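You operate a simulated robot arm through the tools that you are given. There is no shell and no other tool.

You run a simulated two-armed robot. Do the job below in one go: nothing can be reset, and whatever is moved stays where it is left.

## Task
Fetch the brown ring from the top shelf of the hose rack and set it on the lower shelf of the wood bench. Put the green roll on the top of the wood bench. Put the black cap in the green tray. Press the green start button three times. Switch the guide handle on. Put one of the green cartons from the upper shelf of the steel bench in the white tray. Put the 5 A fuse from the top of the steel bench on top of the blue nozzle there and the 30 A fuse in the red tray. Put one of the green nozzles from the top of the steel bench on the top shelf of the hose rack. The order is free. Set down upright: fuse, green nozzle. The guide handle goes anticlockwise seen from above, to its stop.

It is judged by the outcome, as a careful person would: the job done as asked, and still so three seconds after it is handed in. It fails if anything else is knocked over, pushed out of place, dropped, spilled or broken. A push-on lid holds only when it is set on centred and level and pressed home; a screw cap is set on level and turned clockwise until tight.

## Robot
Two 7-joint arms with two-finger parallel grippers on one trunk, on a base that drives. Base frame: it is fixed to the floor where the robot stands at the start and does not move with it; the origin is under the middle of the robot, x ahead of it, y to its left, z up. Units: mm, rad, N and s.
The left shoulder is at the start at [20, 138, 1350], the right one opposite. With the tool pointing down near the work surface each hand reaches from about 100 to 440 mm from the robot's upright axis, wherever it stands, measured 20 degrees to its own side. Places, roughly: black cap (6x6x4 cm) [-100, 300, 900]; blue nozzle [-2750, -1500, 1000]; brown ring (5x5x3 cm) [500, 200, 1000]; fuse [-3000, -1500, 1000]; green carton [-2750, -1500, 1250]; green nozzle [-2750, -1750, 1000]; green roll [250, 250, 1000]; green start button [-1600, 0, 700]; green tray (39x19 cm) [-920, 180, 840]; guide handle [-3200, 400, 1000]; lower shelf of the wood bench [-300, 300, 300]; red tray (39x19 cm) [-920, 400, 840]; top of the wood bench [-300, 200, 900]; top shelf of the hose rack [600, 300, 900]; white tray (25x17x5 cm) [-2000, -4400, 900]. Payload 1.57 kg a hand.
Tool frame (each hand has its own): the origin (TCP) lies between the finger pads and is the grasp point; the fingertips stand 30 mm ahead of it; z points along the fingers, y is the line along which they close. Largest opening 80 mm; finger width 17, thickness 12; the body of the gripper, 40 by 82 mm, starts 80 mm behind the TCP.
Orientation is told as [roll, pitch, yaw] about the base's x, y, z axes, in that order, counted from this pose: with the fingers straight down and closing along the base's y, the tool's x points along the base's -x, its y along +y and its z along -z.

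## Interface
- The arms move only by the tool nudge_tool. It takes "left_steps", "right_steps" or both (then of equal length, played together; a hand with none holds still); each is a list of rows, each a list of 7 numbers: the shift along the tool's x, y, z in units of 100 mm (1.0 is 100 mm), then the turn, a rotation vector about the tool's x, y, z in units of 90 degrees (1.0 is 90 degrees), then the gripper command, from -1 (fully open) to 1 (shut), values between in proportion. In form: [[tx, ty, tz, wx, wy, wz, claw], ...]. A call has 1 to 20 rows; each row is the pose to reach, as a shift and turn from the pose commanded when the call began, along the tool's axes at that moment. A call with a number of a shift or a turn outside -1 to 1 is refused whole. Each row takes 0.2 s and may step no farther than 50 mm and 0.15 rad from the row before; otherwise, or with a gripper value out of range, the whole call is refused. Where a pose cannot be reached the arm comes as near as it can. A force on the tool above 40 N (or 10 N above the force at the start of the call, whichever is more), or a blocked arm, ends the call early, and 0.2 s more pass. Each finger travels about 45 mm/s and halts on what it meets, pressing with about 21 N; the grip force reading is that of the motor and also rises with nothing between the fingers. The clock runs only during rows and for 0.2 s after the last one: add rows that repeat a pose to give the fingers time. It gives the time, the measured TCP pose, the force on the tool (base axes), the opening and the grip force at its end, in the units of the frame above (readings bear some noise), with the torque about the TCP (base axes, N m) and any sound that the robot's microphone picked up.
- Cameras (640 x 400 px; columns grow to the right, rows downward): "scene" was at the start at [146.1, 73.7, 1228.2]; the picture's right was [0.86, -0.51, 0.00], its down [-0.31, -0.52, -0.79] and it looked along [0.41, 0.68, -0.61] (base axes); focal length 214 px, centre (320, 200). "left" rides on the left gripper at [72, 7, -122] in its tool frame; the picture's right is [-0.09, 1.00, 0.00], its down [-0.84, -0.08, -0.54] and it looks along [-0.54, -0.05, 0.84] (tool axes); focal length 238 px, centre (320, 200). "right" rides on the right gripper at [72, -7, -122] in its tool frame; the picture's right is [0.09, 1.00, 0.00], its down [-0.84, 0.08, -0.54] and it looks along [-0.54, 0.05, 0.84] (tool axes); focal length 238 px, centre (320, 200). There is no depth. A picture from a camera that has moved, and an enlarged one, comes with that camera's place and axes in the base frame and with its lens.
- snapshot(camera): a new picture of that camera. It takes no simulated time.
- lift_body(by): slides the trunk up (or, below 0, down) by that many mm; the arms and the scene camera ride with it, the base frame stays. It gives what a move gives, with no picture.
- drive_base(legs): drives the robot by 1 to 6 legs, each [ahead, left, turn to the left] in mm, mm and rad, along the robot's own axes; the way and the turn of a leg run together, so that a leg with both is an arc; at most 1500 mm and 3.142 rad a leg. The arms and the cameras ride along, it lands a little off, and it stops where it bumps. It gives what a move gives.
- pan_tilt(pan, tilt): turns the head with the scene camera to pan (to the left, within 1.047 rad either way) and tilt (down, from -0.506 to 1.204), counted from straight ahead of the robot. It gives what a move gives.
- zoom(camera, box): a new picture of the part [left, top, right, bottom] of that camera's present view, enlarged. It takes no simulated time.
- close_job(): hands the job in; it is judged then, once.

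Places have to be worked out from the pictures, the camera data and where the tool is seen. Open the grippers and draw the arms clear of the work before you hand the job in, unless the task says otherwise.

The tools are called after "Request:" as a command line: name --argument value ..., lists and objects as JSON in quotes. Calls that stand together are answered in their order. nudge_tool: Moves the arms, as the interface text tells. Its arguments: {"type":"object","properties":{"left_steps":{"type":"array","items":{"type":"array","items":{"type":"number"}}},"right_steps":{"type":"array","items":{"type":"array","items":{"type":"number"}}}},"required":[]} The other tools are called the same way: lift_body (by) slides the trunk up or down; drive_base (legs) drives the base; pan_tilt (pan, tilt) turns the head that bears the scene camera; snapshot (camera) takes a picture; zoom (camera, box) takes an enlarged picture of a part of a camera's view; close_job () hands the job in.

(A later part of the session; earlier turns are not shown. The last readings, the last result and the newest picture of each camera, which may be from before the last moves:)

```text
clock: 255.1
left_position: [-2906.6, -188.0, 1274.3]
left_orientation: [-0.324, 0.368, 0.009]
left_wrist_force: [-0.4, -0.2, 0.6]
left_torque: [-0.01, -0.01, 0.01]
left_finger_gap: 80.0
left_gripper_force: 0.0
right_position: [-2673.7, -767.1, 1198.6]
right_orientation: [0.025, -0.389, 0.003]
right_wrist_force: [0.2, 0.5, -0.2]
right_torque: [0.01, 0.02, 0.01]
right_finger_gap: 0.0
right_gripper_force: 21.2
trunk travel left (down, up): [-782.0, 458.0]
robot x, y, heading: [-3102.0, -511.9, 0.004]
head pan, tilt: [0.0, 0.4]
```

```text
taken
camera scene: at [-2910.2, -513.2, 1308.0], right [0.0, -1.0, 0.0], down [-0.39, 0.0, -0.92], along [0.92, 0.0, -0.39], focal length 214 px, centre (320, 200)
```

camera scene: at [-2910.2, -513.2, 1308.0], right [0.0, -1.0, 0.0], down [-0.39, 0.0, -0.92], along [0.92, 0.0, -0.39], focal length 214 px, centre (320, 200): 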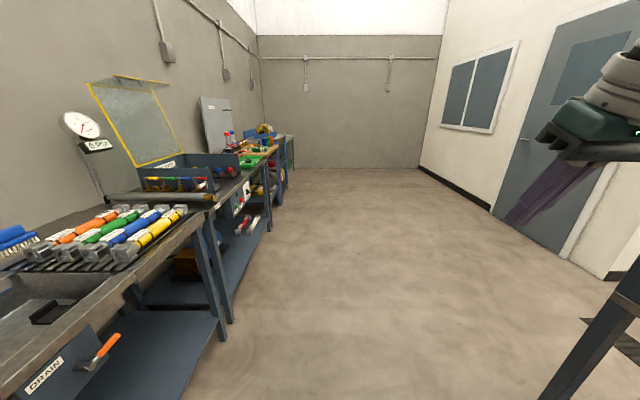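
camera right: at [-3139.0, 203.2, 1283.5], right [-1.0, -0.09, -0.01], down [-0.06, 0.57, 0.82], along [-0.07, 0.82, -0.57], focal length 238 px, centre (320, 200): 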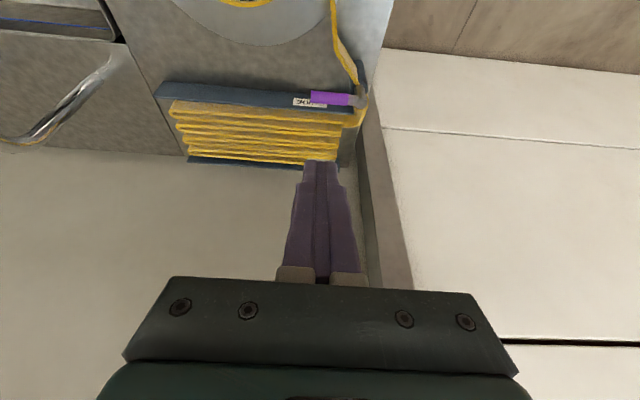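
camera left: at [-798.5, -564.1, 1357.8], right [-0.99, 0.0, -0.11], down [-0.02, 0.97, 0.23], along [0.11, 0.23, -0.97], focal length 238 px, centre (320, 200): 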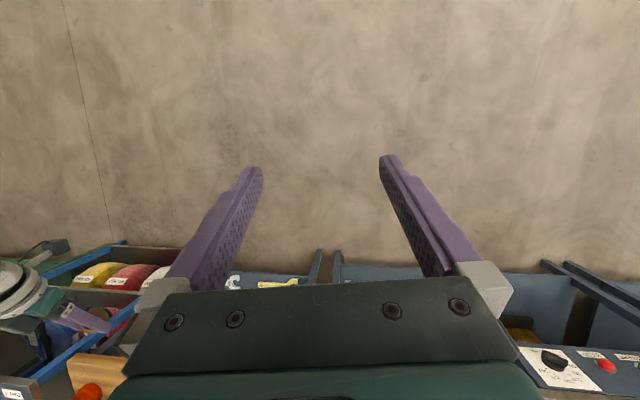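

The steel bench's back panel faces me, so its front is on the south side; its NE leg is near (-2488, -1339). I drive around its east end and come up facing north.

Request:
drive_base --legs '[[1150, 0, 0], [0, -1500, 0], [0, -450, 0], [0, 0, 1.571]]'

Request:
pan_tilt --pan 0.6 --tilt 0.4

Request:
snapshot --camera "scene"

```text
clock: 274.1
left_position: [-2259.3, -2266.5, 1273.8]
left_orientation: [-0.323, 0.37, 1.589]
left_wrist_force: [0.1, 1.2, -0.5]
left_torque: [0.02, 0.02, -0.01]
left_finger_gap: 80.0
left_gripper_force: 0.0
right_position: [-1681.0, -2029.4, 1198.2]
right_orientation: [0.025, -0.389, 1.582]
right_wrist_force: [-0.7, -0.4, 0.1]
right_torque: [-0.04, -0.01, 0.03]
right_finger_gap: 0.0
right_gripper_force: 21.1
trunk travel left (down, up): [-782.0, 458.0]
robot x, y, heading: [-1930.4, -2464.0, 1.585]
head pan, tilt: [0.0, 0.4]
```

```text
clock: 275.1
left_position: [-2259.0, -2267.3, 1274.7]
left_orientation: [-0.321, 0.368, 1.589]
left_wrist_force: [0.4, -0.1, 0.2]
left_torque: [0.0, -0.04, 0.03]
left_finger_gap: 80.1
left_gripper_force: 0.0
right_position: [-1682.1, -2028.1, 1198.5]
right_orientation: [0.023, -0.389, 1.581]
right_wrist_force: [0.1, 0.8, -0.2]
right_torque: [-0.02, 0.05, 0.02]
right_finger_gap: 0.0
right_gripper_force: 20.9
trunk travel left (down, up): [-782.0, 458.0]
robot x, y, heading: [-1934.8, -2459.8, 1.584]
head pan, tilt: [0.6, 0.4]
```

```text
taken
camera scene: at [-1983.9, -2287.1, 1308.0], right [0.82, 0.58, 0.0], down [0.22, -0.32, -0.92], along [-0.53, 0.75, -0.39], focal length 214 px, centre (320, 200)
```

scene: 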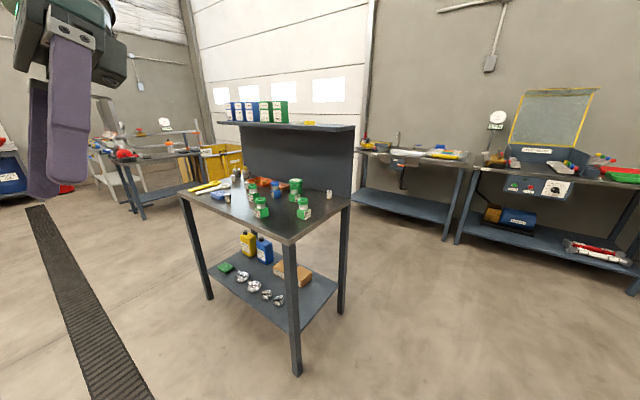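

Now the steel bench's front is visible. I zoom in on its top and the upper shelf.

Request:
zoom --camera "scene" --box '[170, 85, 370, 250]'

Request:
zoom --camera "scene" --box '[230, 165, 350, 240]'

```text
2.42 times, centred on (270, 168) of scene
camera zoom: at [-1983.9, -2287.1, 1308.0], right [0.82, 0.58, 0.0], down [0.22, -0.32, -0.92], along [-0.53, 0.75, -0.39], focal length 520 px, centre (441, 279)
```

zoom: 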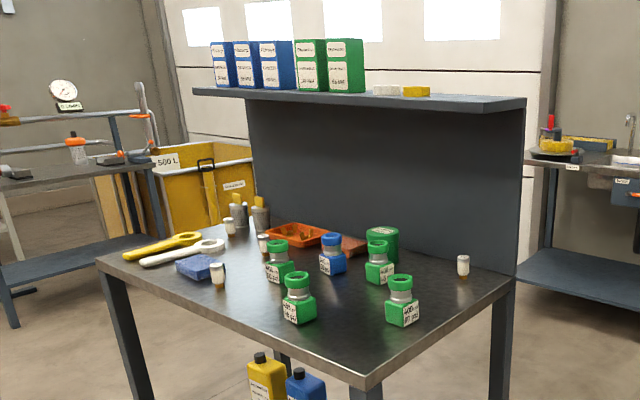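

```text
5.33 times, centred on (290, 202) of scene
camera zoom: at [-1983.9, -2287.1, 1308.0], right [0.82, 0.58, 0.0], down [0.22, -0.32, -0.92], along [-0.53, 0.75, -0.39], focal length 1144 px, centre (480, 187)
```

zoom: 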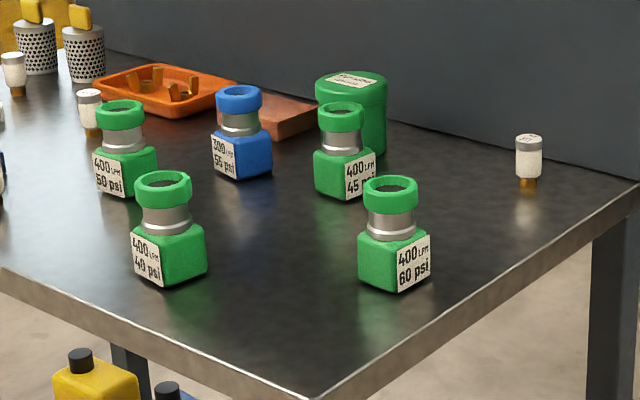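

There are four green nozzles, one blue nozzle, and several small fuses; the bench spans x≈-3233..-2411, y≈-1863..-1424. I drive to the front of it for close-ups to read the fuse labels.

Request:
drive_base --legs '[[150, 800, -0.012]]'

Request:
lift_body --by 100

Request:
pan_tilt --pan 0.0 --tilt 0.5

Request:
snapshot --camera "scene"

Request:
zoom --camera "scene" --box '[120, 160, 300, 280]'

Request:
zoom --camera "scene" --box '[280, 160, 460, 280]'

```text
clock: 279.5
left_position: [-3058.2, -2119.3, 1273.4]
left_orientation: [-0.324, 0.371, 1.573]
left_wrist_force: [0.4, 0.0, -0.8]
left_torque: [-0.01, 0.01, -0.01]
left_finger_gap: 80.2
left_gripper_force: 0.1
right_position: [-2478.0, -1889.3, 1197.3]
right_orientation: [0.023, -0.39, 1.567]
right_wrist_force: [0.6, 0.5, -0.3]
right_torque: [0.01, 0.04, -0.02]
right_finger_gap: 0.0
right_gripper_force: 20.9
trunk travel left (down, up): [-782.0, 458.0]
robot x, y, heading: [-2730.5, -2320.1, 1.569]
head pan, tilt: [0.6, 0.4]
```

```text
clock: 280.8
left_position: [-3058.6, -2119.9, 1374.8]
left_orientation: [-0.323, 0.372, 1.574]
left_wrist_force: [-0.8, 0.9, 0.2]
left_torque: [0.0, -0.03, 0.0]
left_finger_gap: 80.1
left_gripper_force: 0.1
right_position: [-2477.6, -1888.8, 1297.8]
right_orientation: [0.024, -0.39, 1.568]
right_wrist_force: [-0.5, 0.3, 0.0]
right_torque: [0.0, 0.0, -0.05]
right_finger_gap: 0.2
right_gripper_force: 21.2
trunk travel left (down, up): [-882.0, 358.0]
robot x, y, heading: [-2734.5, -2312.6, 1.571]
head pan, tilt: [0.6, 0.4]
```

```text
clock: 281.8
left_position: [-3058.1, -2119.9, 1374.0]
left_orientation: [-0.324, 0.37, 1.575]
left_wrist_force: [0.1, -0.3, 0.6]
left_torque: [0.0, 0.0, -0.03]
left_finger_gap: 80.1
left_gripper_force: 0.1
right_position: [-2477.9, -1888.7, 1298.4]
right_orientation: [0.023, -0.389, 1.567]
right_wrist_force: [-0.1, -0.4, -0.2]
right_torque: [0.0, -0.01, -0.01]
right_finger_gap: 0.1
right_gripper_force: 21.5
trunk travel left (down, up): [-882.0, 358.0]
robot x, y, heading: [-2734.0, -2315.8, 1.57]
head pan, tilt: [0.0, 0.499]
```

```text
taken
camera scene: at [-2731.1, -2128.1, 1398.8], right [1.0, 0.0, 0.0], down [0.0, -0.48, -0.88], along [0.0, 0.88, -0.48], focal length 214 px, centre (320, 200)
```

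scene: 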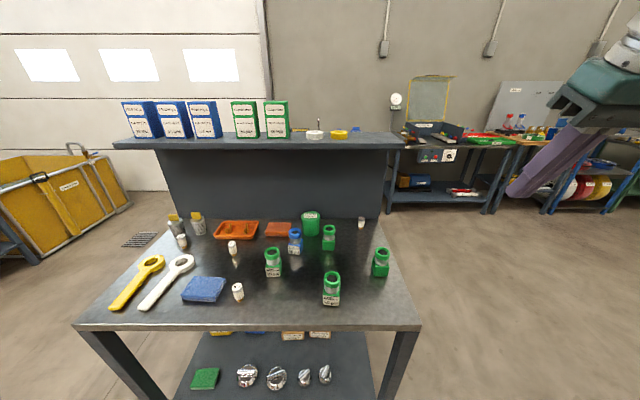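

```text
3.33 times, centred on (210, 220) of scene
camera zoom: at [-2731.1, -2128.1, 1398.8], right [1.0, 0.0, 0.0], down [0.0, -0.48, -0.88], along [0.0, 0.88, -0.48], focal length 715 px, centre (687, 133)
```

zoom: 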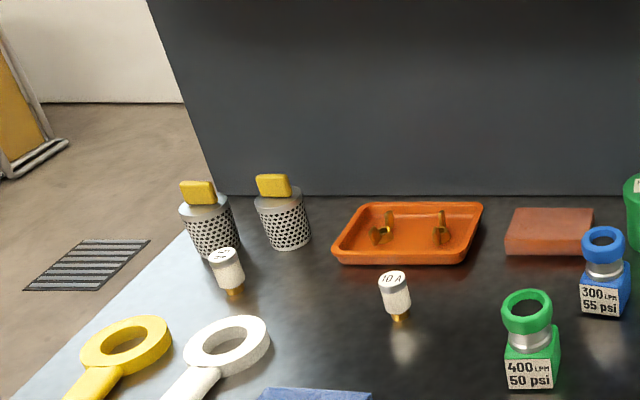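

```text
3.33 times, centred on (370, 220) of scene
camera zoom: at [-2731.1, -2128.1, 1398.8], right [1.0, 0.0, 0.0], down [0.0, -0.48, -0.88], along [0.0, 0.88, -0.48], focal length 715 px, centre (153, 133)
```

zoom: 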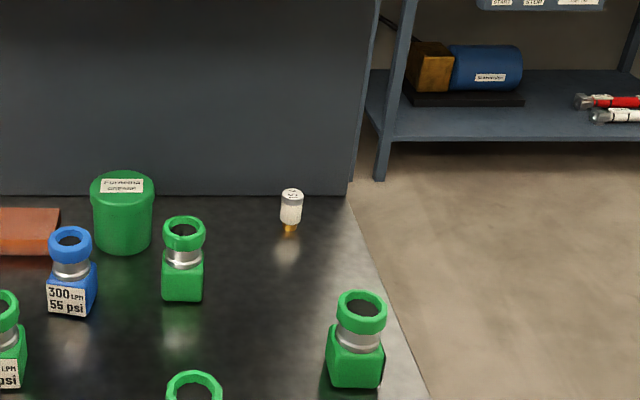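

The fuse labels are on their tops ("10 A" readable on one). I zoom strongly on each of the four fuses.

Request:
zoom --camera "scene" --box '[168, 222, 198, 252]'

Request:
zoom --camera "scene" --box '[218, 232, 248, 262]'

Request:
zoom --camera "scene" --box '[224, 276, 254, 306]'

Request:
zoom --camera "scene" --box '[346, 208, 376, 238]'

```text
13.33 times, centred on (183, 237) of scene
camera zoom: at [-2731.1, -2128.1, 1398.8], right [1.0, 0.0, 0.0], down [0.0, -0.48, -0.88], along [0.0, 0.88, -0.48], focal length 2860 px, centre (2147, -293)
```

zoom: 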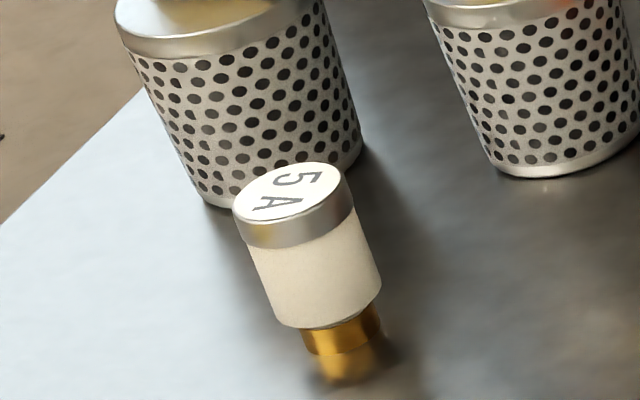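

```text
13.33 times, centred on (233, 247) of scene
camera zoom: at [-2731.1, -2128.1, 1398.8], right [1.0, 0.0, 0.0], down [0.0, -0.48, -0.88], along [0.0, 0.88, -0.48], focal length 2860 px, centre (1480, -427)
```

zoom: 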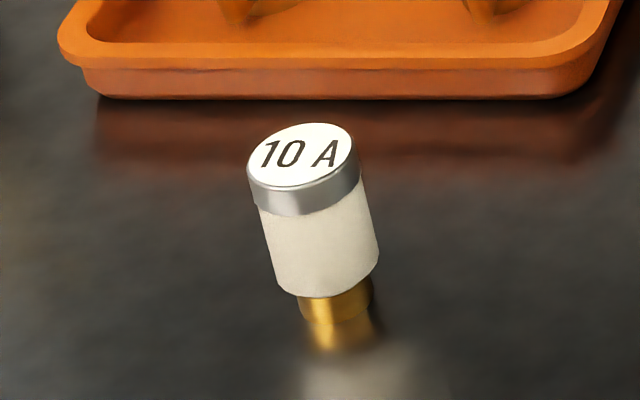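

```text
13.33 times, centred on (239, 291) of scene
camera zoom: at [-2731.1, -2128.1, 1398.8], right [1.0, 0.0, 0.0], down [0.0, -0.48, -0.88], along [0.0, 0.88, -0.48], focal length 2860 px, centre (1400, -1013)
```

zoom: 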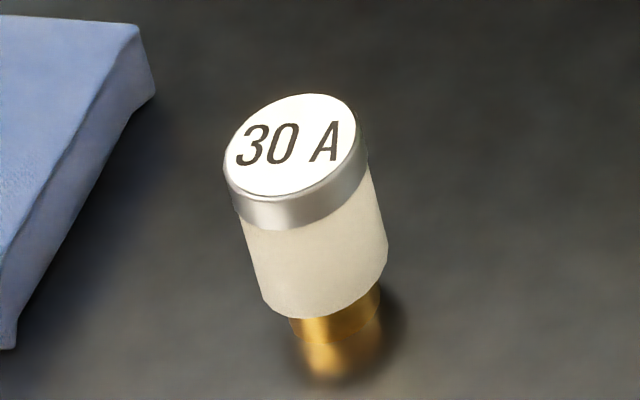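

```text
13.33 times, centred on (361, 223) of scene
camera zoom: at [-2731.1, -2128.1, 1398.8], right [1.0, 0.0, 0.0], down [0.0, -0.48, -0.88], along [0.0, 0.88, -0.48], focal length 2860 px, centre (-227, -107)
```

zoom: 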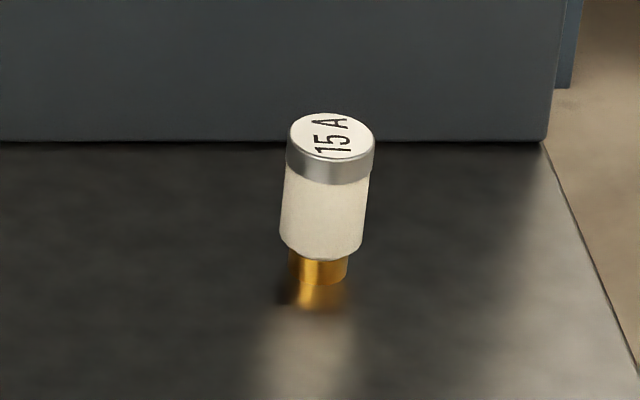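

All four fuses are readable: 5 A at ≈(-3244, -1498), 30 A at ≈(-2960, -1725), blue nozzle ≈(-2821, -1518), table top ≈850. I set the right hand to point straight down with open fingers.

Request:
nudge_tool --right_steps '[[0.14, 0.25, 0.21, 0.004, 0.062, 0, 0], [0.28, 0.5, 0.42, 0.008, 0.124, 0, -0.5], [0.42, 0.75, 0.63, 0.012, 0.186, 0, -0.5], [0.564, 1.0, 0.849, 0.015, 0.248, 0, -0.5]]'

Request:
drive_base --legs '[[0, 670, 0]]'

Request:
snapshot --camera "scene"

```text
clock: 282.8
left_position: [-3057.7, -2119.3, 1374.8]
left_orientation: [-0.322, 0.37, 1.575]
left_wrist_force: [-0.5, 0.6, -0.7]
left_torque: [0.01, -0.02, -0.01]
left_finger_gap: 80.3
left_gripper_force: 0.1
right_position: [-2579.0, -1910.2, 1199.9]
right_orientation: [-0.002, 0.002, 1.571]
right_wrist_force: [-0.1, -0.3, 0.6]
right_torque: [0.02, 0.03, 0.0]
right_finger_gap: 60.0
right_gripper_force: 0.1
trunk travel left (down, up): [-882.0, 358.0]
robot x, y, heading: [-2731.7, -2317.5, 1.568]
head pan, tilt: [0.0, 0.499]
```

```text
clock: 286.5
left_position: [-3730.6, -2121.0, 1374.3]
left_orientation: [-0.324, 0.37, 1.575]
left_wrist_force: [0.3, -0.5, 0.2]
left_torque: [0.01, 0.0, -0.01]
left_finger_gap: 79.9
left_gripper_force: 0.1
right_position: [-3252.5, -1909.1, 1202.6]
right_orientation: [-0.002, -0.001, 1.575]
right_wrist_force: [0.0, 0.0, 0.4]
right_torque: [0.0, -0.02, -0.02]
right_finger_gap: 59.9
right_gripper_force: 0.1
trunk travel left (down, up): [-882.0, 358.0]
robot x, y, heading: [-3404.1, -2317.2, 1.574]
head pan, tilt: [0.0, 0.499]
```

```text
taken
camera scene: at [-3404.0, -2128.6, 1398.8], right [1.0, 0.0, 0.0], down [0.0, -0.48, -0.88], along [0.0, 0.88, -0.48], focal length 214 px, centre (320, 200)
```

scene: 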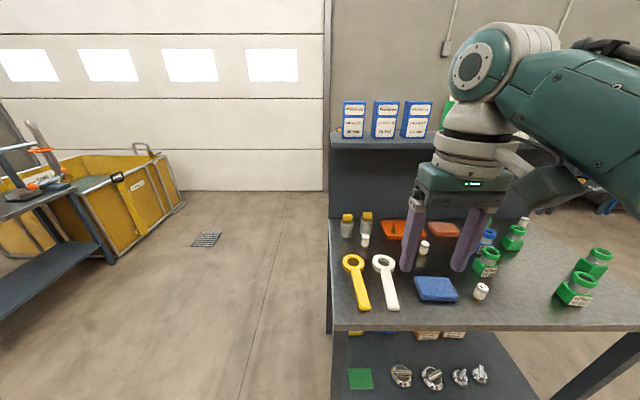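

I zoom on the 5 A fuse from here to triangulate its position and height.

Request:
zoom --camera "scene" --box '[330, 200, 390, 260]'

Request:
zoom --camera "scene" --box '[320, 200, 520, 330]'

```text
6.67 times, centred on (360, 230) of scene
camera zoom: at [-3404.0, -2128.6, 1398.8], right [1.0, 0.0, 0.0], down [0.0, -0.48, -0.88], along [0.0, 0.88, -0.48], focal length 1430 px, centre (53, 0)
```

zoom: 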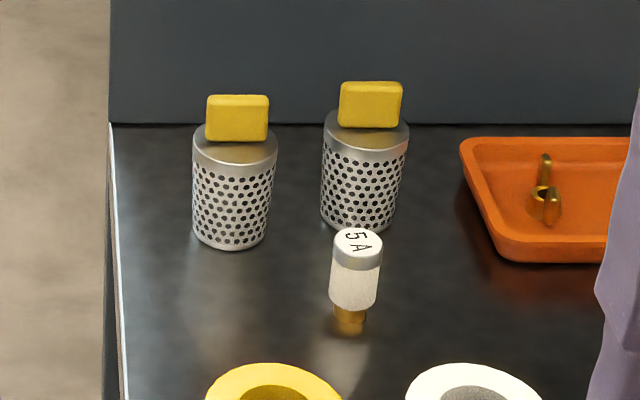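

```text
3.08 times, centred on (420, 265) of scene
camera zoom: at [-3404.0, -2128.6, 1398.8], right [1.0, 0.0, 0.0], down [0.0, -0.48, -0.88], along [0.0, 0.88, -0.48], focal length 660 px, centre (12, 0)
```

zoom: 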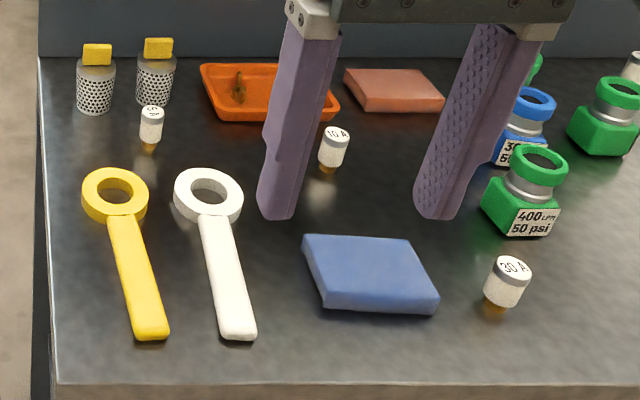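

5 A fuse: (-3238, -1506), top z≈908, table ≈855. I lower to TCP≈1000 first, then drive in above it.

Request:
lift_body --by -200

Request:
drive_base --legs '[[400, -13, 0]]'

Request:
snapshot --camera "right"

Request:
pan_tilt --pan -0.3 --tilt 0.5

Request:
snapshot --camera "scene"

```text
clock: 288.7
left_position: [-3730.8, -2121.6, 1174.3]
left_orientation: [-0.324, 0.37, 1.576]
left_wrist_force: [0.1, -0.1, -0.4]
left_torque: [-0.01, 0.01, -0.01]
left_finger_gap: 79.8
left_gripper_force: 0.1
right_position: [-3253.2, -1909.7, 1000.4]
right_orientation: [-0.003, -0.001, 1.574]
right_wrist_force: [0.8, 0.7, -0.4]
right_torque: [0.01, 0.02, 0.0]
right_finger_gap: 60.2
right_gripper_force: 0.1
trunk travel left (down, up): [-682.0, 558.0]
robot x, y, heading: [-3403.6, -2315.6, 1.571]
head pan, tilt: [0.0, 0.499]
```

```text
clock: 291.2
left_position: [-3719.9, -1719.2, 1174.5]
left_orientation: [-0.325, 0.371, 1.577]
left_wrist_force: [-0.1, 0.0, 1.2]
left_torque: [-0.03, 0.0, 0.0]
left_finger_gap: 80.1
left_gripper_force: 0.1
right_position: [-3240.5, -1507.3, 1001.2]
right_orientation: [-0.002, 0.001, 1.574]
right_wrist_force: [0.0, -0.7, 0.9]
right_torque: [0.0, -0.01, 0.04]
right_finger_gap: 59.9
right_gripper_force: 0.1
trunk travel left (down, up): [-682.0, 558.0]
robot x, y, heading: [-3392.6, -1917.5, 1.571]
head pan, tilt: [0.0, 0.499]
```

```text
taken
camera right: at [-3233.0, -1579.3, 1122.7], right [-1.0, -0.1, 0.0], down [-0.08, 0.84, 0.54], along [-0.05, 0.54, -0.84], focal length 238 px, centre (320, 200)
```

right: 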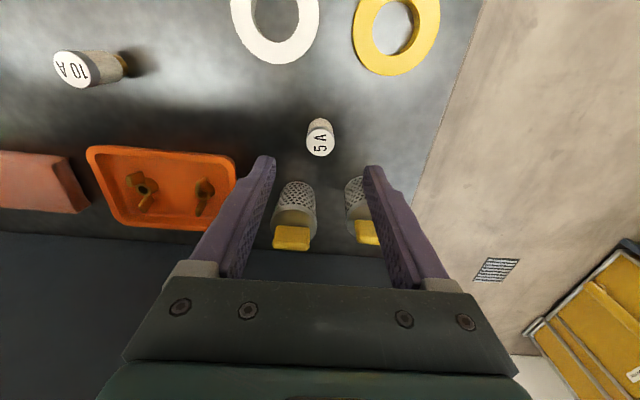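

```text
clock: 292.0
left_position: [-3719.4, -1719.0, 1174.0]
left_orientation: [-0.325, 0.369, 1.574]
left_wrist_force: [0.3, -0.3, 0.5]
left_torque: [0.02, -0.01, -0.01]
left_finger_gap: 79.8
left_gripper_force: 0.1
right_position: [-3240.6, -1509.1, 1001.1]
right_orientation: [0.0, 0.002, 1.574]
right_wrist_force: [0.1, 0.4, -0.9]
right_torque: [0.01, 0.02, 0.03]
right_finger_gap: 59.9
right_gripper_force: 0.0
trunk travel left (down, up): [-682.0, 558.0]
robot x, y, heading: [-3392.3, -1919.1, 1.577]
head pan, tilt: [-0.3, 0.499]
```

```text
taken
camera scene: at [-3365.0, -1730.8, 1198.8], right [0.96, -0.29, 0.0], down [-0.14, -0.46, -0.88], along [0.26, 0.84, -0.48], focal length 214 px, centre (320, 200)
```

scene: 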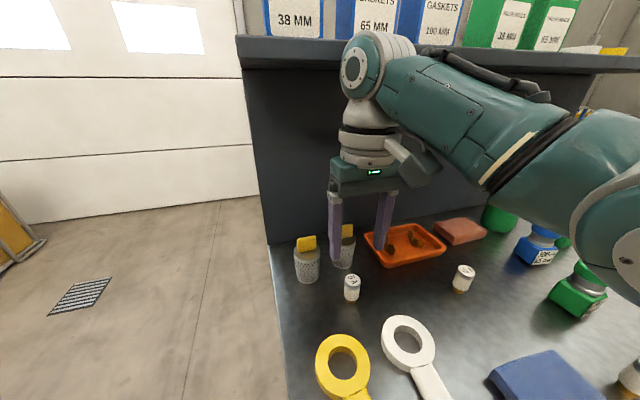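

Fuse top is at (-3239, -1506), right below the TCP. I lower to grip its upper body.

Request:
lift_body --by -97

Request:
snapshot --camera "right"

```text
clock: 293.3
left_position: [-3718.6, -1718.5, 1076.6]
left_orientation: [-0.323, 0.371, 1.578]
left_wrist_force: [1.1, -0.7, -0.8]
left_torque: [-0.03, -0.04, -0.01]
left_finger_gap: 80.1
left_gripper_force: 0.1
right_position: [-3240.0, -1507.7, 903.4]
right_orientation: [-0.003, 0.002, 1.575]
right_wrist_force: [-0.8, 0.5, -0.1]
right_torque: [0.0, -0.01, -0.01]
right_finger_gap: 60.0
right_gripper_force: 0.0
trunk travel left (down, up): [-585.0, 655.0]
robot x, y, heading: [-3392.8, -1916.8, 1.573]
head pan, tilt: [-0.3, 0.499]
```

```text
taken
camera right: at [-3233.0, -1579.2, 1025.7], right [-1.0, -0.1, 0.0], down [-0.08, 0.84, 0.54], along [-0.05, 0.54, -0.84], focal length 238 px, centre (320, 200)
```

right: 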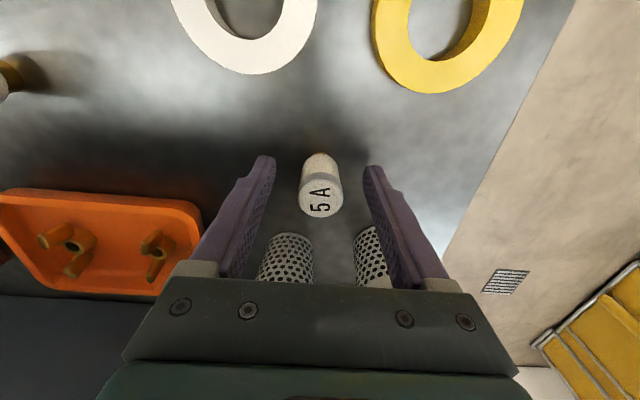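

The fuse is well between the fingers; I nudge 2 mm forward and close.

Request:
nudge_tool --right_steps '[[-0.02, 0, 0, 0, 0, 0, -0.5], [-0.02, 0, 0, 0, 0, 0, 0], [-0.02, 0, 0, 0, 0, 0, 0.4], [-0.02, 0, 0, 0, 0, 0, 1], [-0.02, 0, 0, 0, 0, 0, 1], [-0.02, 0, 0, 0, 0, 0, 1], [-0.02, 0, 0, 0, 0, 0, 1]]'

Request:
lift_body --by 60

Request:
snapshot --camera "right"

Request:
snapshot --camera "scene"

```text
clock: 294.9
left_position: [-3718.7, -1719.8, 1077.8]
left_orientation: [-0.325, 0.37, 1.577]
left_wrist_force: [-0.5, -0.3, 0.2]
left_torque: [0.02, 0.0, 0.05]
left_finger_gap: 80.2
left_gripper_force: 0.0
right_position: [-3241.0, -1505.8, 903.6]
right_orientation: [-0.003, 0.002, 1.574]
right_wrist_force: [0.6, 0.3, 0.2]
right_torque: [0.03, 0.02, 0.02]
right_finger_gap: 25.1
right_gripper_force: 20.8
trunk travel left (down, up): [-585.0, 655.0]
robot x, y, heading: [-3392.8, -1915.8, 1.569]
head pan, tilt: [-0.3, 0.499]
```

```text
clock: 295.9
left_position: [-3719.4, -1719.3, 1137.5]
left_orientation: [-0.326, 0.371, 1.575]
left_wrist_force: [0.0, 0.0, 0.3]
left_torque: [0.02, -0.03, -0.02]
left_finger_gap: 80.2
left_gripper_force: 0.0
right_position: [-3240.0, -1505.6, 963.2]
right_orientation: [-0.002, 0.002, 1.575]
right_wrist_force: [-0.8, 0.2, 0.1]
right_torque: [0.02, 0.0, -0.02]
right_finger_gap: 25.8
right_gripper_force: 21.5
trunk travel left (down, up): [-645.0, 595.0]
robot x, y, heading: [-3394.9, -1917.5, 1.567]
head pan, tilt: [-0.3, 0.499]
```

```text
taken
camera right: at [-3233.0, -1577.3, 1085.5], right [-1.0, -0.1, 0.0], down [-0.08, 0.84, 0.54], along [-0.05, 0.54, -0.84], focal length 238 px, centre (320, 200)
```

right: 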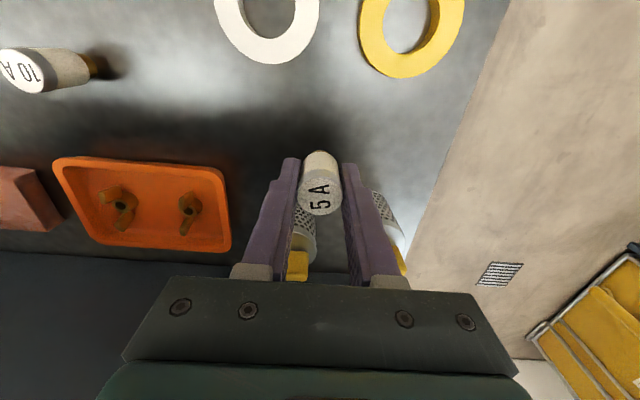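

```text
taken
camera scene: at [-3364.9, -1730.9, 1161.8], right [0.96, -0.29, 0.0], down [-0.14, -0.46, -0.88], along [0.26, 0.84, -0.48], focal length 214 px, centre (320, 200)
```

scene: 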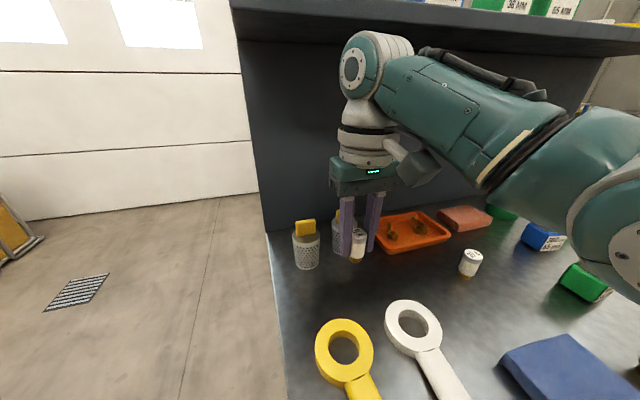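

The 5 A fuse is held upright (base 48.6 mm below the TCP). I back off 200 mm, and shift right toward the blue nozzle.

Request:
drive_base --legs '[[-230, 0, 0], [0, -420, 0]]'

Request:
lift_body --by 80

Request:
pan_tilt --pan -0.25 --tilt 0.6

Request:
snapshot --camera "scene"

Request:
snapshot --camera "right"

```text
clock: 299.8
left_position: [-3303.7, -1946.5, 1137.4]
left_orientation: [-0.325, 0.37, 1.576]
left_wrist_force: [0.5, 0.1, -0.3]
left_torque: [0.01, -0.01, -0.04]
left_finger_gap: 79.7
left_gripper_force: 0.0
right_position: [-2824.4, -1734.4, 962.9]
right_orientation: [-0.001, 0.0, 1.573]
right_wrist_force: [-0.4, 0.5, -1.2]
right_torque: [0.0, 0.0, -0.01]
right_finger_gap: 25.5
right_gripper_force: 20.9
trunk travel left (down, up): [-645.0, 595.0]
robot x, y, heading: [-2976.7, -2141.8, 1.572]
head pan, tilt: [-0.3, 0.499]
```

```text
clock: 301.0
left_position: [-3302.6, -1945.9, 1217.2]
left_orientation: [-0.324, 0.37, 1.576]
left_wrist_force: [-0.5, -0.2, 0.3]
left_torque: [-0.02, 0.0, 0.01]
left_finger_gap: 79.9
left_gripper_force: 0.0
right_position: [-2823.8, -1733.4, 1044.3]
right_orientation: [-0.002, 0.0, 1.573]
right_wrist_force: [0.4, 0.5, -1.3]
right_torque: [-0.02, 0.0, -0.01]
right_finger_gap: 25.5
right_gripper_force: 21.7
trunk travel left (down, up): [-725.0, 515.0]
robot x, y, heading: [-2975.8, -2144.4, 1.576]
head pan, tilt: [-0.3, 0.499]
```

```text
clock: 301.6
left_position: [-3302.7, -1945.7, 1218.3]
left_orientation: [-0.323, 0.37, 1.577]
left_wrist_force: [-0.3, 0.1, -0.1]
left_torque: [0.02, 0.01, -0.01]
left_finger_gap: 80.1
left_gripper_force: 0.2
right_position: [-2823.9, -1734.2, 1044.5]
right_orientation: [-0.003, 0.001, 1.573]
right_wrist_force: [0.2, 0.2, -0.2]
right_torque: [0.02, -0.02, -0.02]
right_finger_gap: 25.4
right_gripper_force: 20.2
trunk travel left (down, up): [-725.0, 515.0]
robot x, y, heading: [-2983.7, -2144.5, 1.571]
head pan, tilt: [-0.25, 0.6]
```

```text
taken
camera scene: at [-2954.3, -1959.7, 1232.8], right [0.97, -0.25, 0.0], down [-0.14, -0.55, -0.83], along [0.2, 0.8, -0.56], focal length 214 px, centre (320, 200)
```

scene: 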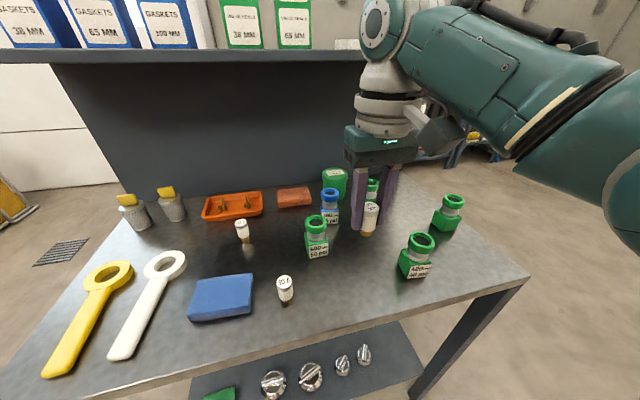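

```text
taken
camera right: at [-2817.2, -1805.1, 1165.5], right [-1.0, -0.09, 0.0], down [-0.08, 0.84, 0.54], along [-0.05, 0.54, -0.84], focal length 238 px, centre (320, 200)
```

right: 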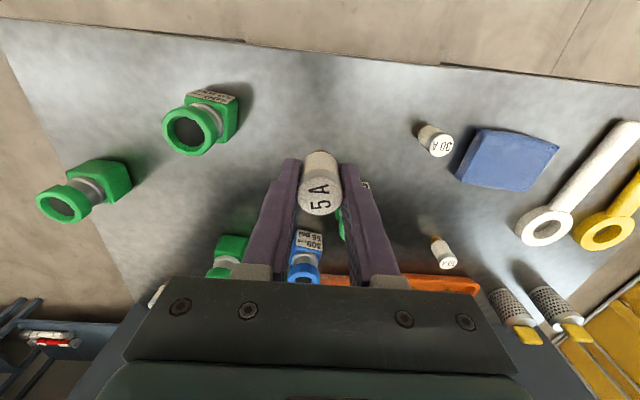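

I zoom on the blue nozzle's top to measure it.

Request:
zoom --camera "scene" --box '[290, 165, 390, 265]'

Request:
zoom --camera "right" --box '[260, 210, 380, 300]'

```text
4.00 times, centred on (340, 215) of scene
camera zoom: at [-2954.3, -1959.7, 1232.8], right [0.97, -0.25, 0.0], down [-0.14, -0.55, -0.83], along [0.2, 0.8, -0.56], focal length 858 px, centre (240, 140)
```

zoom: 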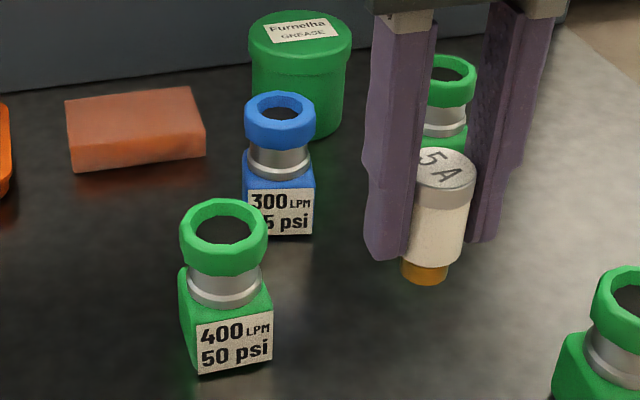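

```text
4.44 times, centred on (320, 255) of right
camera zoom: at [-2817.2, -1805.1, 1165.5], right [-1.0, -0.09, 0.0], down [-0.08, 0.84, 0.54], along [-0.05, 0.54, -0.84], focal length 1059 px, centre (320, -44)
```

zoom: 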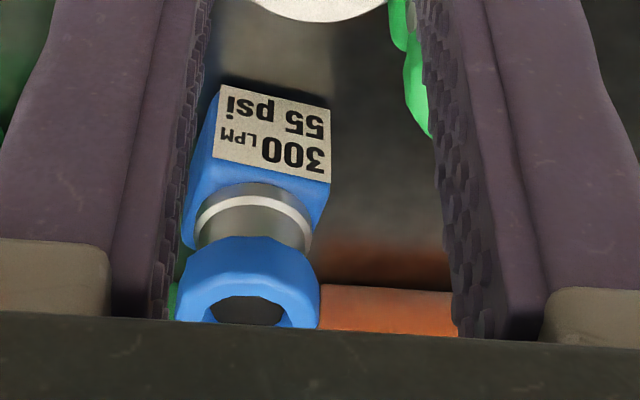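

Three views agree: nozzle top centre at (-2820, -1530, 944). I drive 204 mm ahead so the fuse hovers above it.

Request:
drive_base --legs '[[203, -4, 0]]'

Request:
snapshot --camera "scene"

Request:
snapshot --camera "right"

```text
clock: 303.2
left_position: [-3299.4, -1745.0, 1218.3]
left_orientation: [-0.325, 0.369, 1.572]
left_wrist_force: [0.0, 0.6, 0.1]
left_torque: [-0.04, -0.04, -0.02]
left_finger_gap: 80.0
left_gripper_force: 0.1
right_position: [-2819.8, -1533.9, 1043.4]
right_orientation: [0.0, 0.002, 1.571]
right_wrist_force: [1.3, 0.1, 0.3]
right_torque: [-0.01, 0.02, 0.0]
right_finger_gap: 25.3
right_gripper_force: 21.9
trunk travel left (down, up): [-725.0, 515.0]
robot x, y, heading: [-2970.9, -1947.5, 1.569]
head pan, tilt: [-0.25, 0.6]
```

```text
taken
camera scene: at [-2950.0, -1758.9, 1232.7], right [0.97, -0.25, 0.0], down [-0.14, -0.55, -0.83], along [0.2, 0.8, -0.56], focal length 214 px, centre (320, 200)
```

scene: 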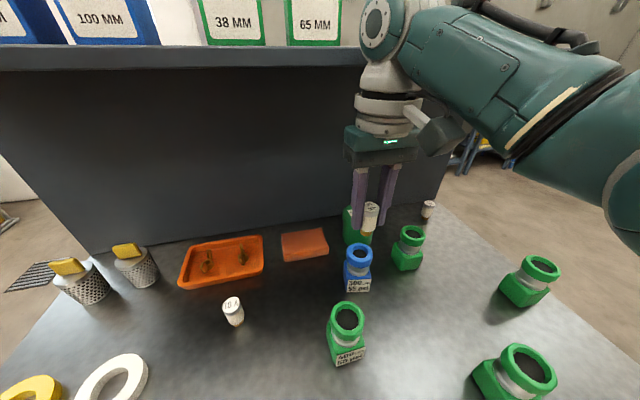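

```text
taken
camera right: at [-2812.6, -1604.6, 1165.4], right [-1.0, -0.09, 0.0], down [-0.08, 0.84, 0.54], along [-0.05, 0.54, -0.84], focal length 238 px, centre (320, 200)
```

right: 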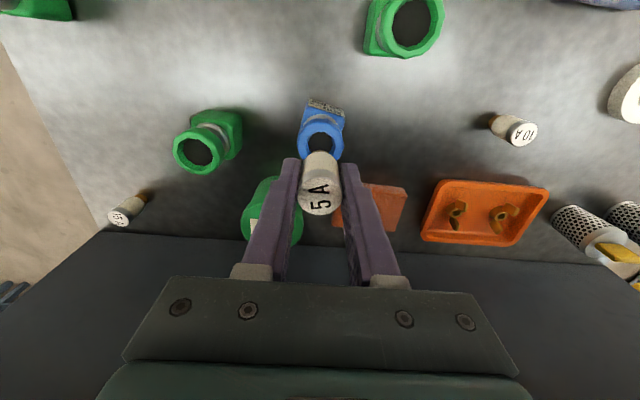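

Alignment looks right in x; y within a few mm. I lower to leave ~8 mm gap and check from both cameras.

Request:
lift_body --by -42

Request:
zoom --camera "scene" --box '[310, 170, 420, 280]'

Request:
zoom --camera "right" --box '[260, 90, 380, 230]'

```text
clock: 304.1
left_position: [-3298.4, -1744.2, 1175.3]
left_orientation: [-0.322, 0.37, 1.573]
left_wrist_force: [-0.1, -0.1, 0.6]
left_torque: [-0.01, 0.04, 0.01]
left_finger_gap: 80.1
left_gripper_force: 0.1
right_position: [-2818.9, -1533.8, 1001.1]
right_orientation: [-0.002, -0.001, 1.572]
right_wrist_force: [-0.3, 0.5, 0.4]
right_torque: [-0.02, -0.01, -0.02]
right_finger_gap: 25.3
right_gripper_force: 20.8
trunk travel left (down, up): [-683.0, 557.0]
robot x, y, heading: [-2977.0, -1942.1, 1.57]
head pan, tilt: [-0.25, 0.6]
```

```text
3.64 times, centred on (365, 225) of scene
camera zoom: at [-2950.0, -1758.9, 1190.7], right [0.97, -0.25, 0.0], down [-0.14, -0.55, -0.83], along [0.2, 0.8, -0.56], focal length 780 px, centre (156, 109)
```

zoom: 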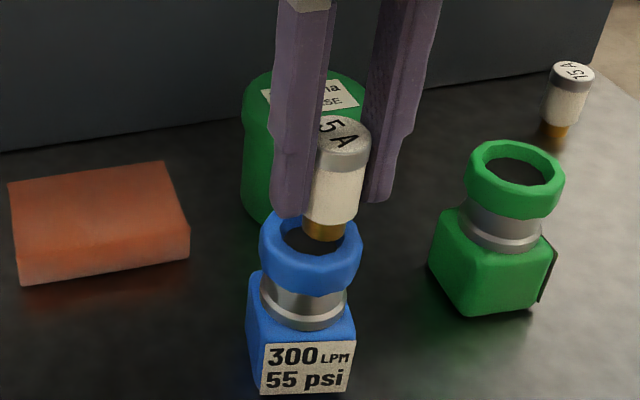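

```text
2.86 times, centred on (320, 160) of right
camera zoom: at [-2812.6, -1604.5, 1123.4], right [-1.0, -0.09, 0.0], down [-0.08, 0.84, 0.54], along [-0.05, 0.54, -0.84], focal length 681 px, centre (320, 314)
```

zoom: 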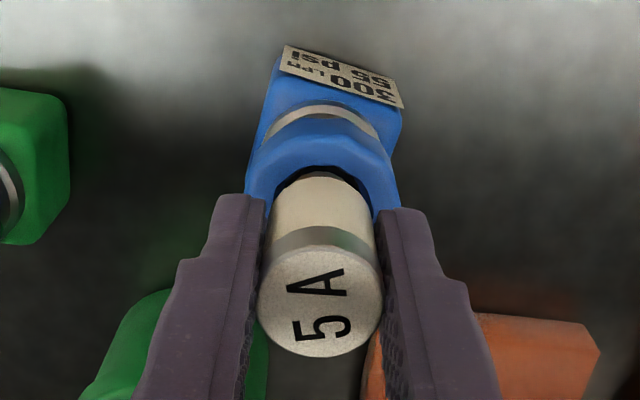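

The nozzle top has a recessed hole. Both views say the fuse must shift about +9 mm in y and −2 mm in x to be centred. I correct and re-check.

Request:
nudge_tool --right_steps '[[-0.04, 0.01, 0, 0, 0, 0, 1], [-0.08, 0.02, 0, 0, 0, 0, 1], [-0.08, 0.02, 0, 0, 0, 0, 1]]'

Request:
zoom --camera "scene" --box '[325, 190, 400, 260]'

Request:
zoom --camera "right" --box '[275, 100, 365, 200]'

```text
clock: 304.9
left_position: [-3300.7, -1744.1, 1175.4]
left_orientation: [-0.324, 0.37, 1.571]
left_wrist_force: [-1.1, -0.8, -0.9]
left_torque: [0.03, 0.02, 0.03]
left_finger_gap: 80.1
left_gripper_force: 0.1
right_position: [-2822.8, -1525.1, 1001.7]
right_orientation: [-0.002, 0.003, 1.571]
right_wrist_force: [-1.1, 0.0, -0.5]
right_torque: [0.01, 0.02, 0.0]
right_finger_gap: 25.2
right_gripper_force: 21.0
trunk travel left (down, up): [-683.0, 557.0]
robot x, y, heading: [-2976.1, -1941.4, 1.567]
head pan, tilt: [-0.25, 0.6]
```

```text
5.71 times, centred on (362, 225) of scene
camera zoom: at [-2950.0, -1758.9, 1190.7], right [0.97, -0.25, 0.0], down [-0.14, -0.55, -0.83], along [0.2, 0.8, -0.56], focal length 1226 px, centre (77, 57)
```

zoom: 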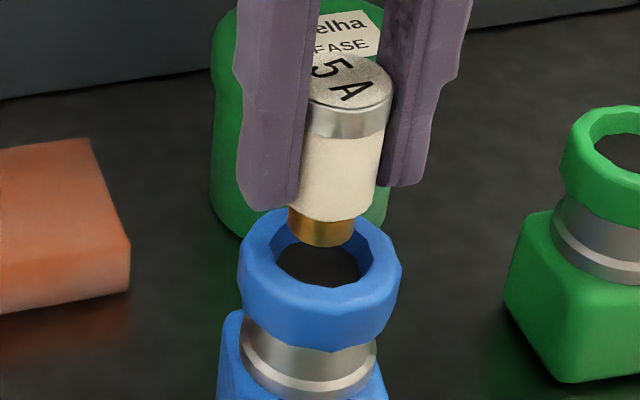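

```text
4.00 times, centred on (320, 150) of right
camera zoom: at [-2814.6, -1596.4, 1123.2], right [-1.0, -0.09, 0.0], down [-0.08, 0.84, 0.54], along [-0.05, 0.54, -0.84], focal length 953 px, centre (320, 400)
```

zoom: 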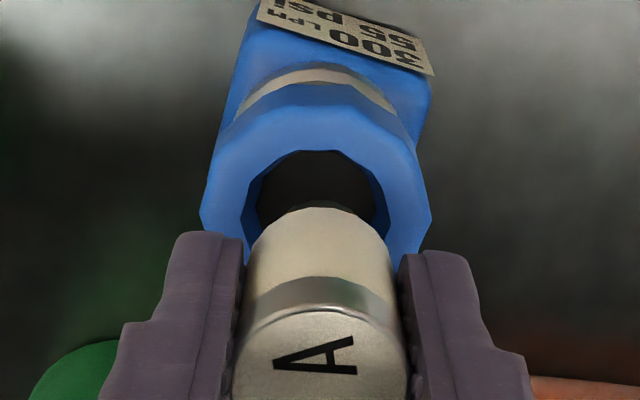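

The fuse is now centred over the shallow recess within ~1 mm. I lower in small steps until contact.

Request:
nudge_tool --right_steps '[[0, -0.005, 0.03, 0, 0, 0, 1], [0, -0.005, 0.06, 0, 0, 0, 1], [0, -0.005, 0.075, 0, 0, 0, 1], [0, -0.005, 0.09, 0, 0, 0, 1], [0, -0.005, 0.1, 0, 0, 0, 1]]'

Request:
zoom --camera "scene" --box '[325, 190, 400, 260]'

```text
clock: 306.1
left_position: [-3298.8, -1745.0, 1175.7]
left_orientation: [-0.324, 0.37, 1.572]
left_wrist_force: [0.2, 0.0, 0.7]
left_torque: [-0.02, -0.03, 0.01]
left_finger_gap: 79.8
left_gripper_force: 0.0
right_position: [-2821.7, -1524.6, 992.2]
right_orientation: [-0.003, 0.003, 1.57]
right_wrist_force: [-0.6, -1.7, 5.2]
right_torque: [-0.09, -0.01, 0.02]
right_finger_gap: 25.3
right_gripper_force: 21.4
trunk travel left (down, up): [-683.0, 557.0]
robot x, y, heading: [-2974.6, -1944.9, 1.572]
head pan, tilt: [-0.25, 0.6]
```

```text
5.71 times, centred on (362, 225) of scene
camera zoom: at [-2949.9, -1758.9, 1190.9], right [0.97, -0.25, 0.0], down [-0.14, -0.55, -0.83], along [0.2, 0.8, -0.56], focal length 1226 px, centre (77, 57)
```

zoom: 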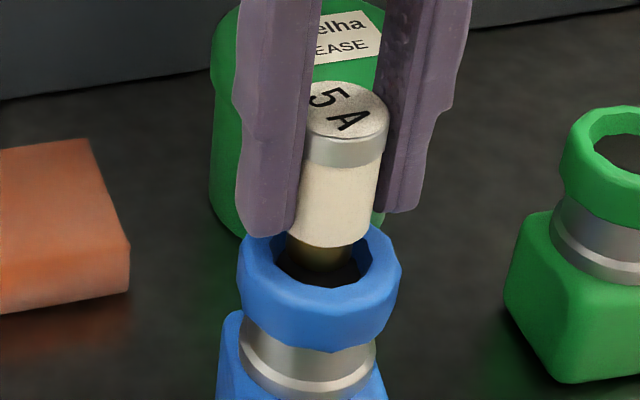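

Contact (5 N) with the brass foot inside the recess. One more millimetre to confirm it is seated, then I look closer.

Request:
nudge_tool --right_steps '[[0, 0, 0.008, 0, 0, 0, 1], [0, 0, 0.012, 0, 0, 0, 1], [0, 0, 0.012, 0, 0, 0, 1]]'

Request:
zoom --camera "right" --box '[275, 100, 365, 200]'

Request:
zoom --camera "scene" --box '[340, 210, 390, 250]'

```text
clock: 306.9
left_position: [-3298.4, -1745.1, 1174.7]
left_orientation: [-0.324, 0.37, 1.574]
left_wrist_force: [-0.6, 0.8, -0.4]
left_torque: [-0.02, -0.04, 0.01]
left_finger_gap: 79.7
left_gripper_force: 0.1
right_position: [-2820.9, -1524.9, 991.4]
right_orientation: [-0.003, 0.0, 1.571]
right_wrist_force: [0.3, -3.4, 15.7]
right_torque: [-0.19, 0.0, -0.06]
right_finger_gap: 25.3
right_gripper_force: 21.1
trunk travel left (down, up): [-683.0, 557.0]
robot x, y, heading: [-2973.5, -1945.2, 1.571]
head pan, tilt: [-0.25, 0.6]
```

```text
4.00 times, centred on (320, 150) of right
camera zoom: at [-2814.1, -1596.0, 1113.1], right [-1.0, -0.09, 0.0], down [-0.08, 0.84, 0.54], along [-0.05, 0.54, -0.84], focal length 953 px, centre (320, 400)
```

zoom: 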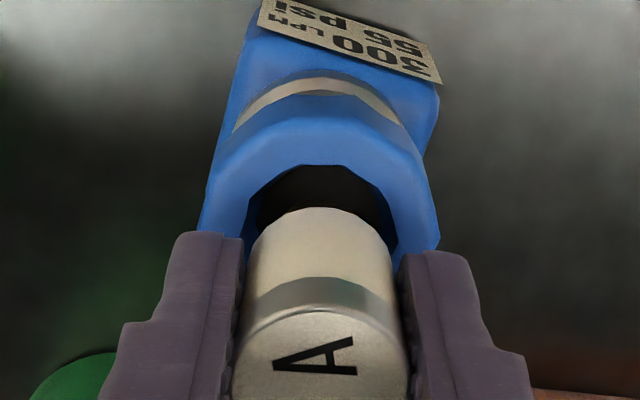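

```text
10.00 times, centred on (365, 230) of scene
camera zoom: at [-2949.6, -1758.5, 1191.0], right [0.97, -0.25, 0.0], down [-0.14, -0.55, -0.83], along [0.2, 0.8, -0.56], focal length 2145 px, centre (-130, -100)
```

zoom: 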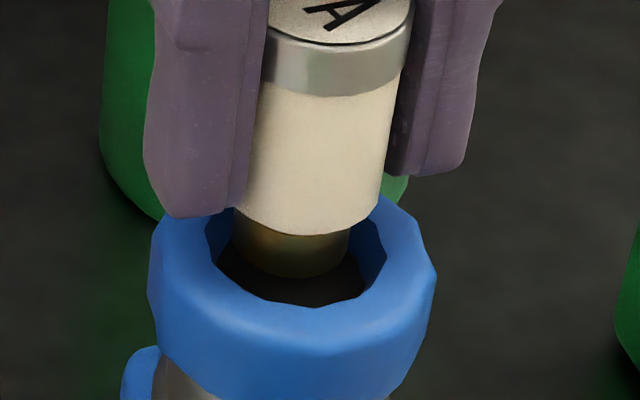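

The brass foot stands on the recess floor. I open the fingers and rise straight up.

Request:
nudge_tool --right_steps '[[0, 0, -0.008, 0, 0, 0, 0.3], [0, 0, -0.008, 0, 0, 0, 0.1], [0, 0, -0.008, 0, 0, 0, -0.1], [0, 0, -0.008, 0, 0, 0, -0.1], [0, 0, -0.2, 0, 0, 0, -0.1], [0, 0, -0.45, 0, 0, 0, -0.1], [0, 0, -0.7, 0, 0, 0, -0.1]]'

Request:
zoom --camera "scene" --box '[325, 190, 400, 260]'

Request:
snapshot --camera "right"

```text
clock: 308.5
left_position: [-3298.8, -1746.2, 1174.6]
left_orientation: [-0.323, 0.369, 1.572]
left_wrist_force: [0.4, -0.4, 0.0]
left_torque: [0.01, -0.01, -0.02]
left_finger_gap: 80.3
left_gripper_force: 0.2
right_position: [-2820.4, -1525.0, 1059.9]
right_orientation: [-0.001, 0.004, 1.569]
right_wrist_force: [-0.1, 0.1, 0.6]
right_torque: [0.03, -0.01, 0.0]
right_finger_gap: 43.8
right_gripper_force: 0.0
trunk travel left (down, up): [-683.0, 557.0]
robot x, y, heading: [-2975.1, -1942.8, 1.565]
head pan, tilt: [-0.25, 0.6]
```

```text
5.71 times, centred on (362, 225) of scene
camera zoom: at [-2950.0, -1758.9, 1190.7], right [0.97, -0.25, 0.0], down [-0.14, -0.55, -0.83], along [0.2, 0.8, -0.56], focal length 1226 px, centre (77, 57)
```

zoom: 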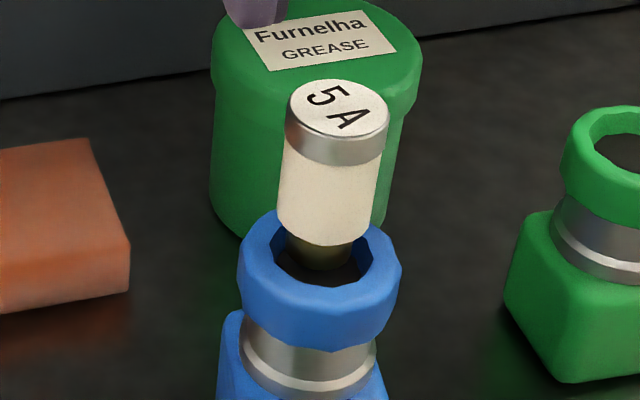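

```text
taken
camera right: at [-2813.6, -1596.2, 1182.5], right [-1.0, -0.09, 0.0], down [-0.08, 0.84, 0.54], along [-0.05, 0.54, -0.84], focal length 238 px, centre (320, 200)
```

right: 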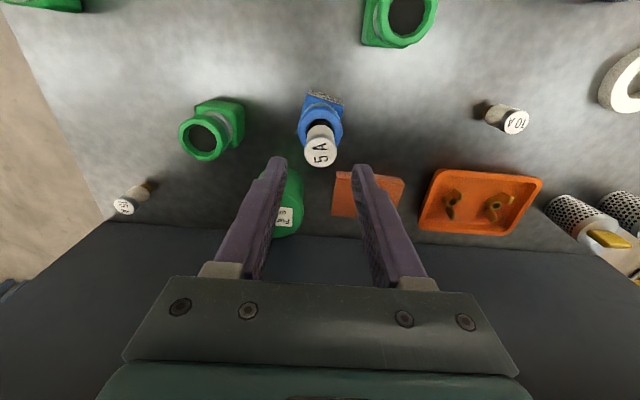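

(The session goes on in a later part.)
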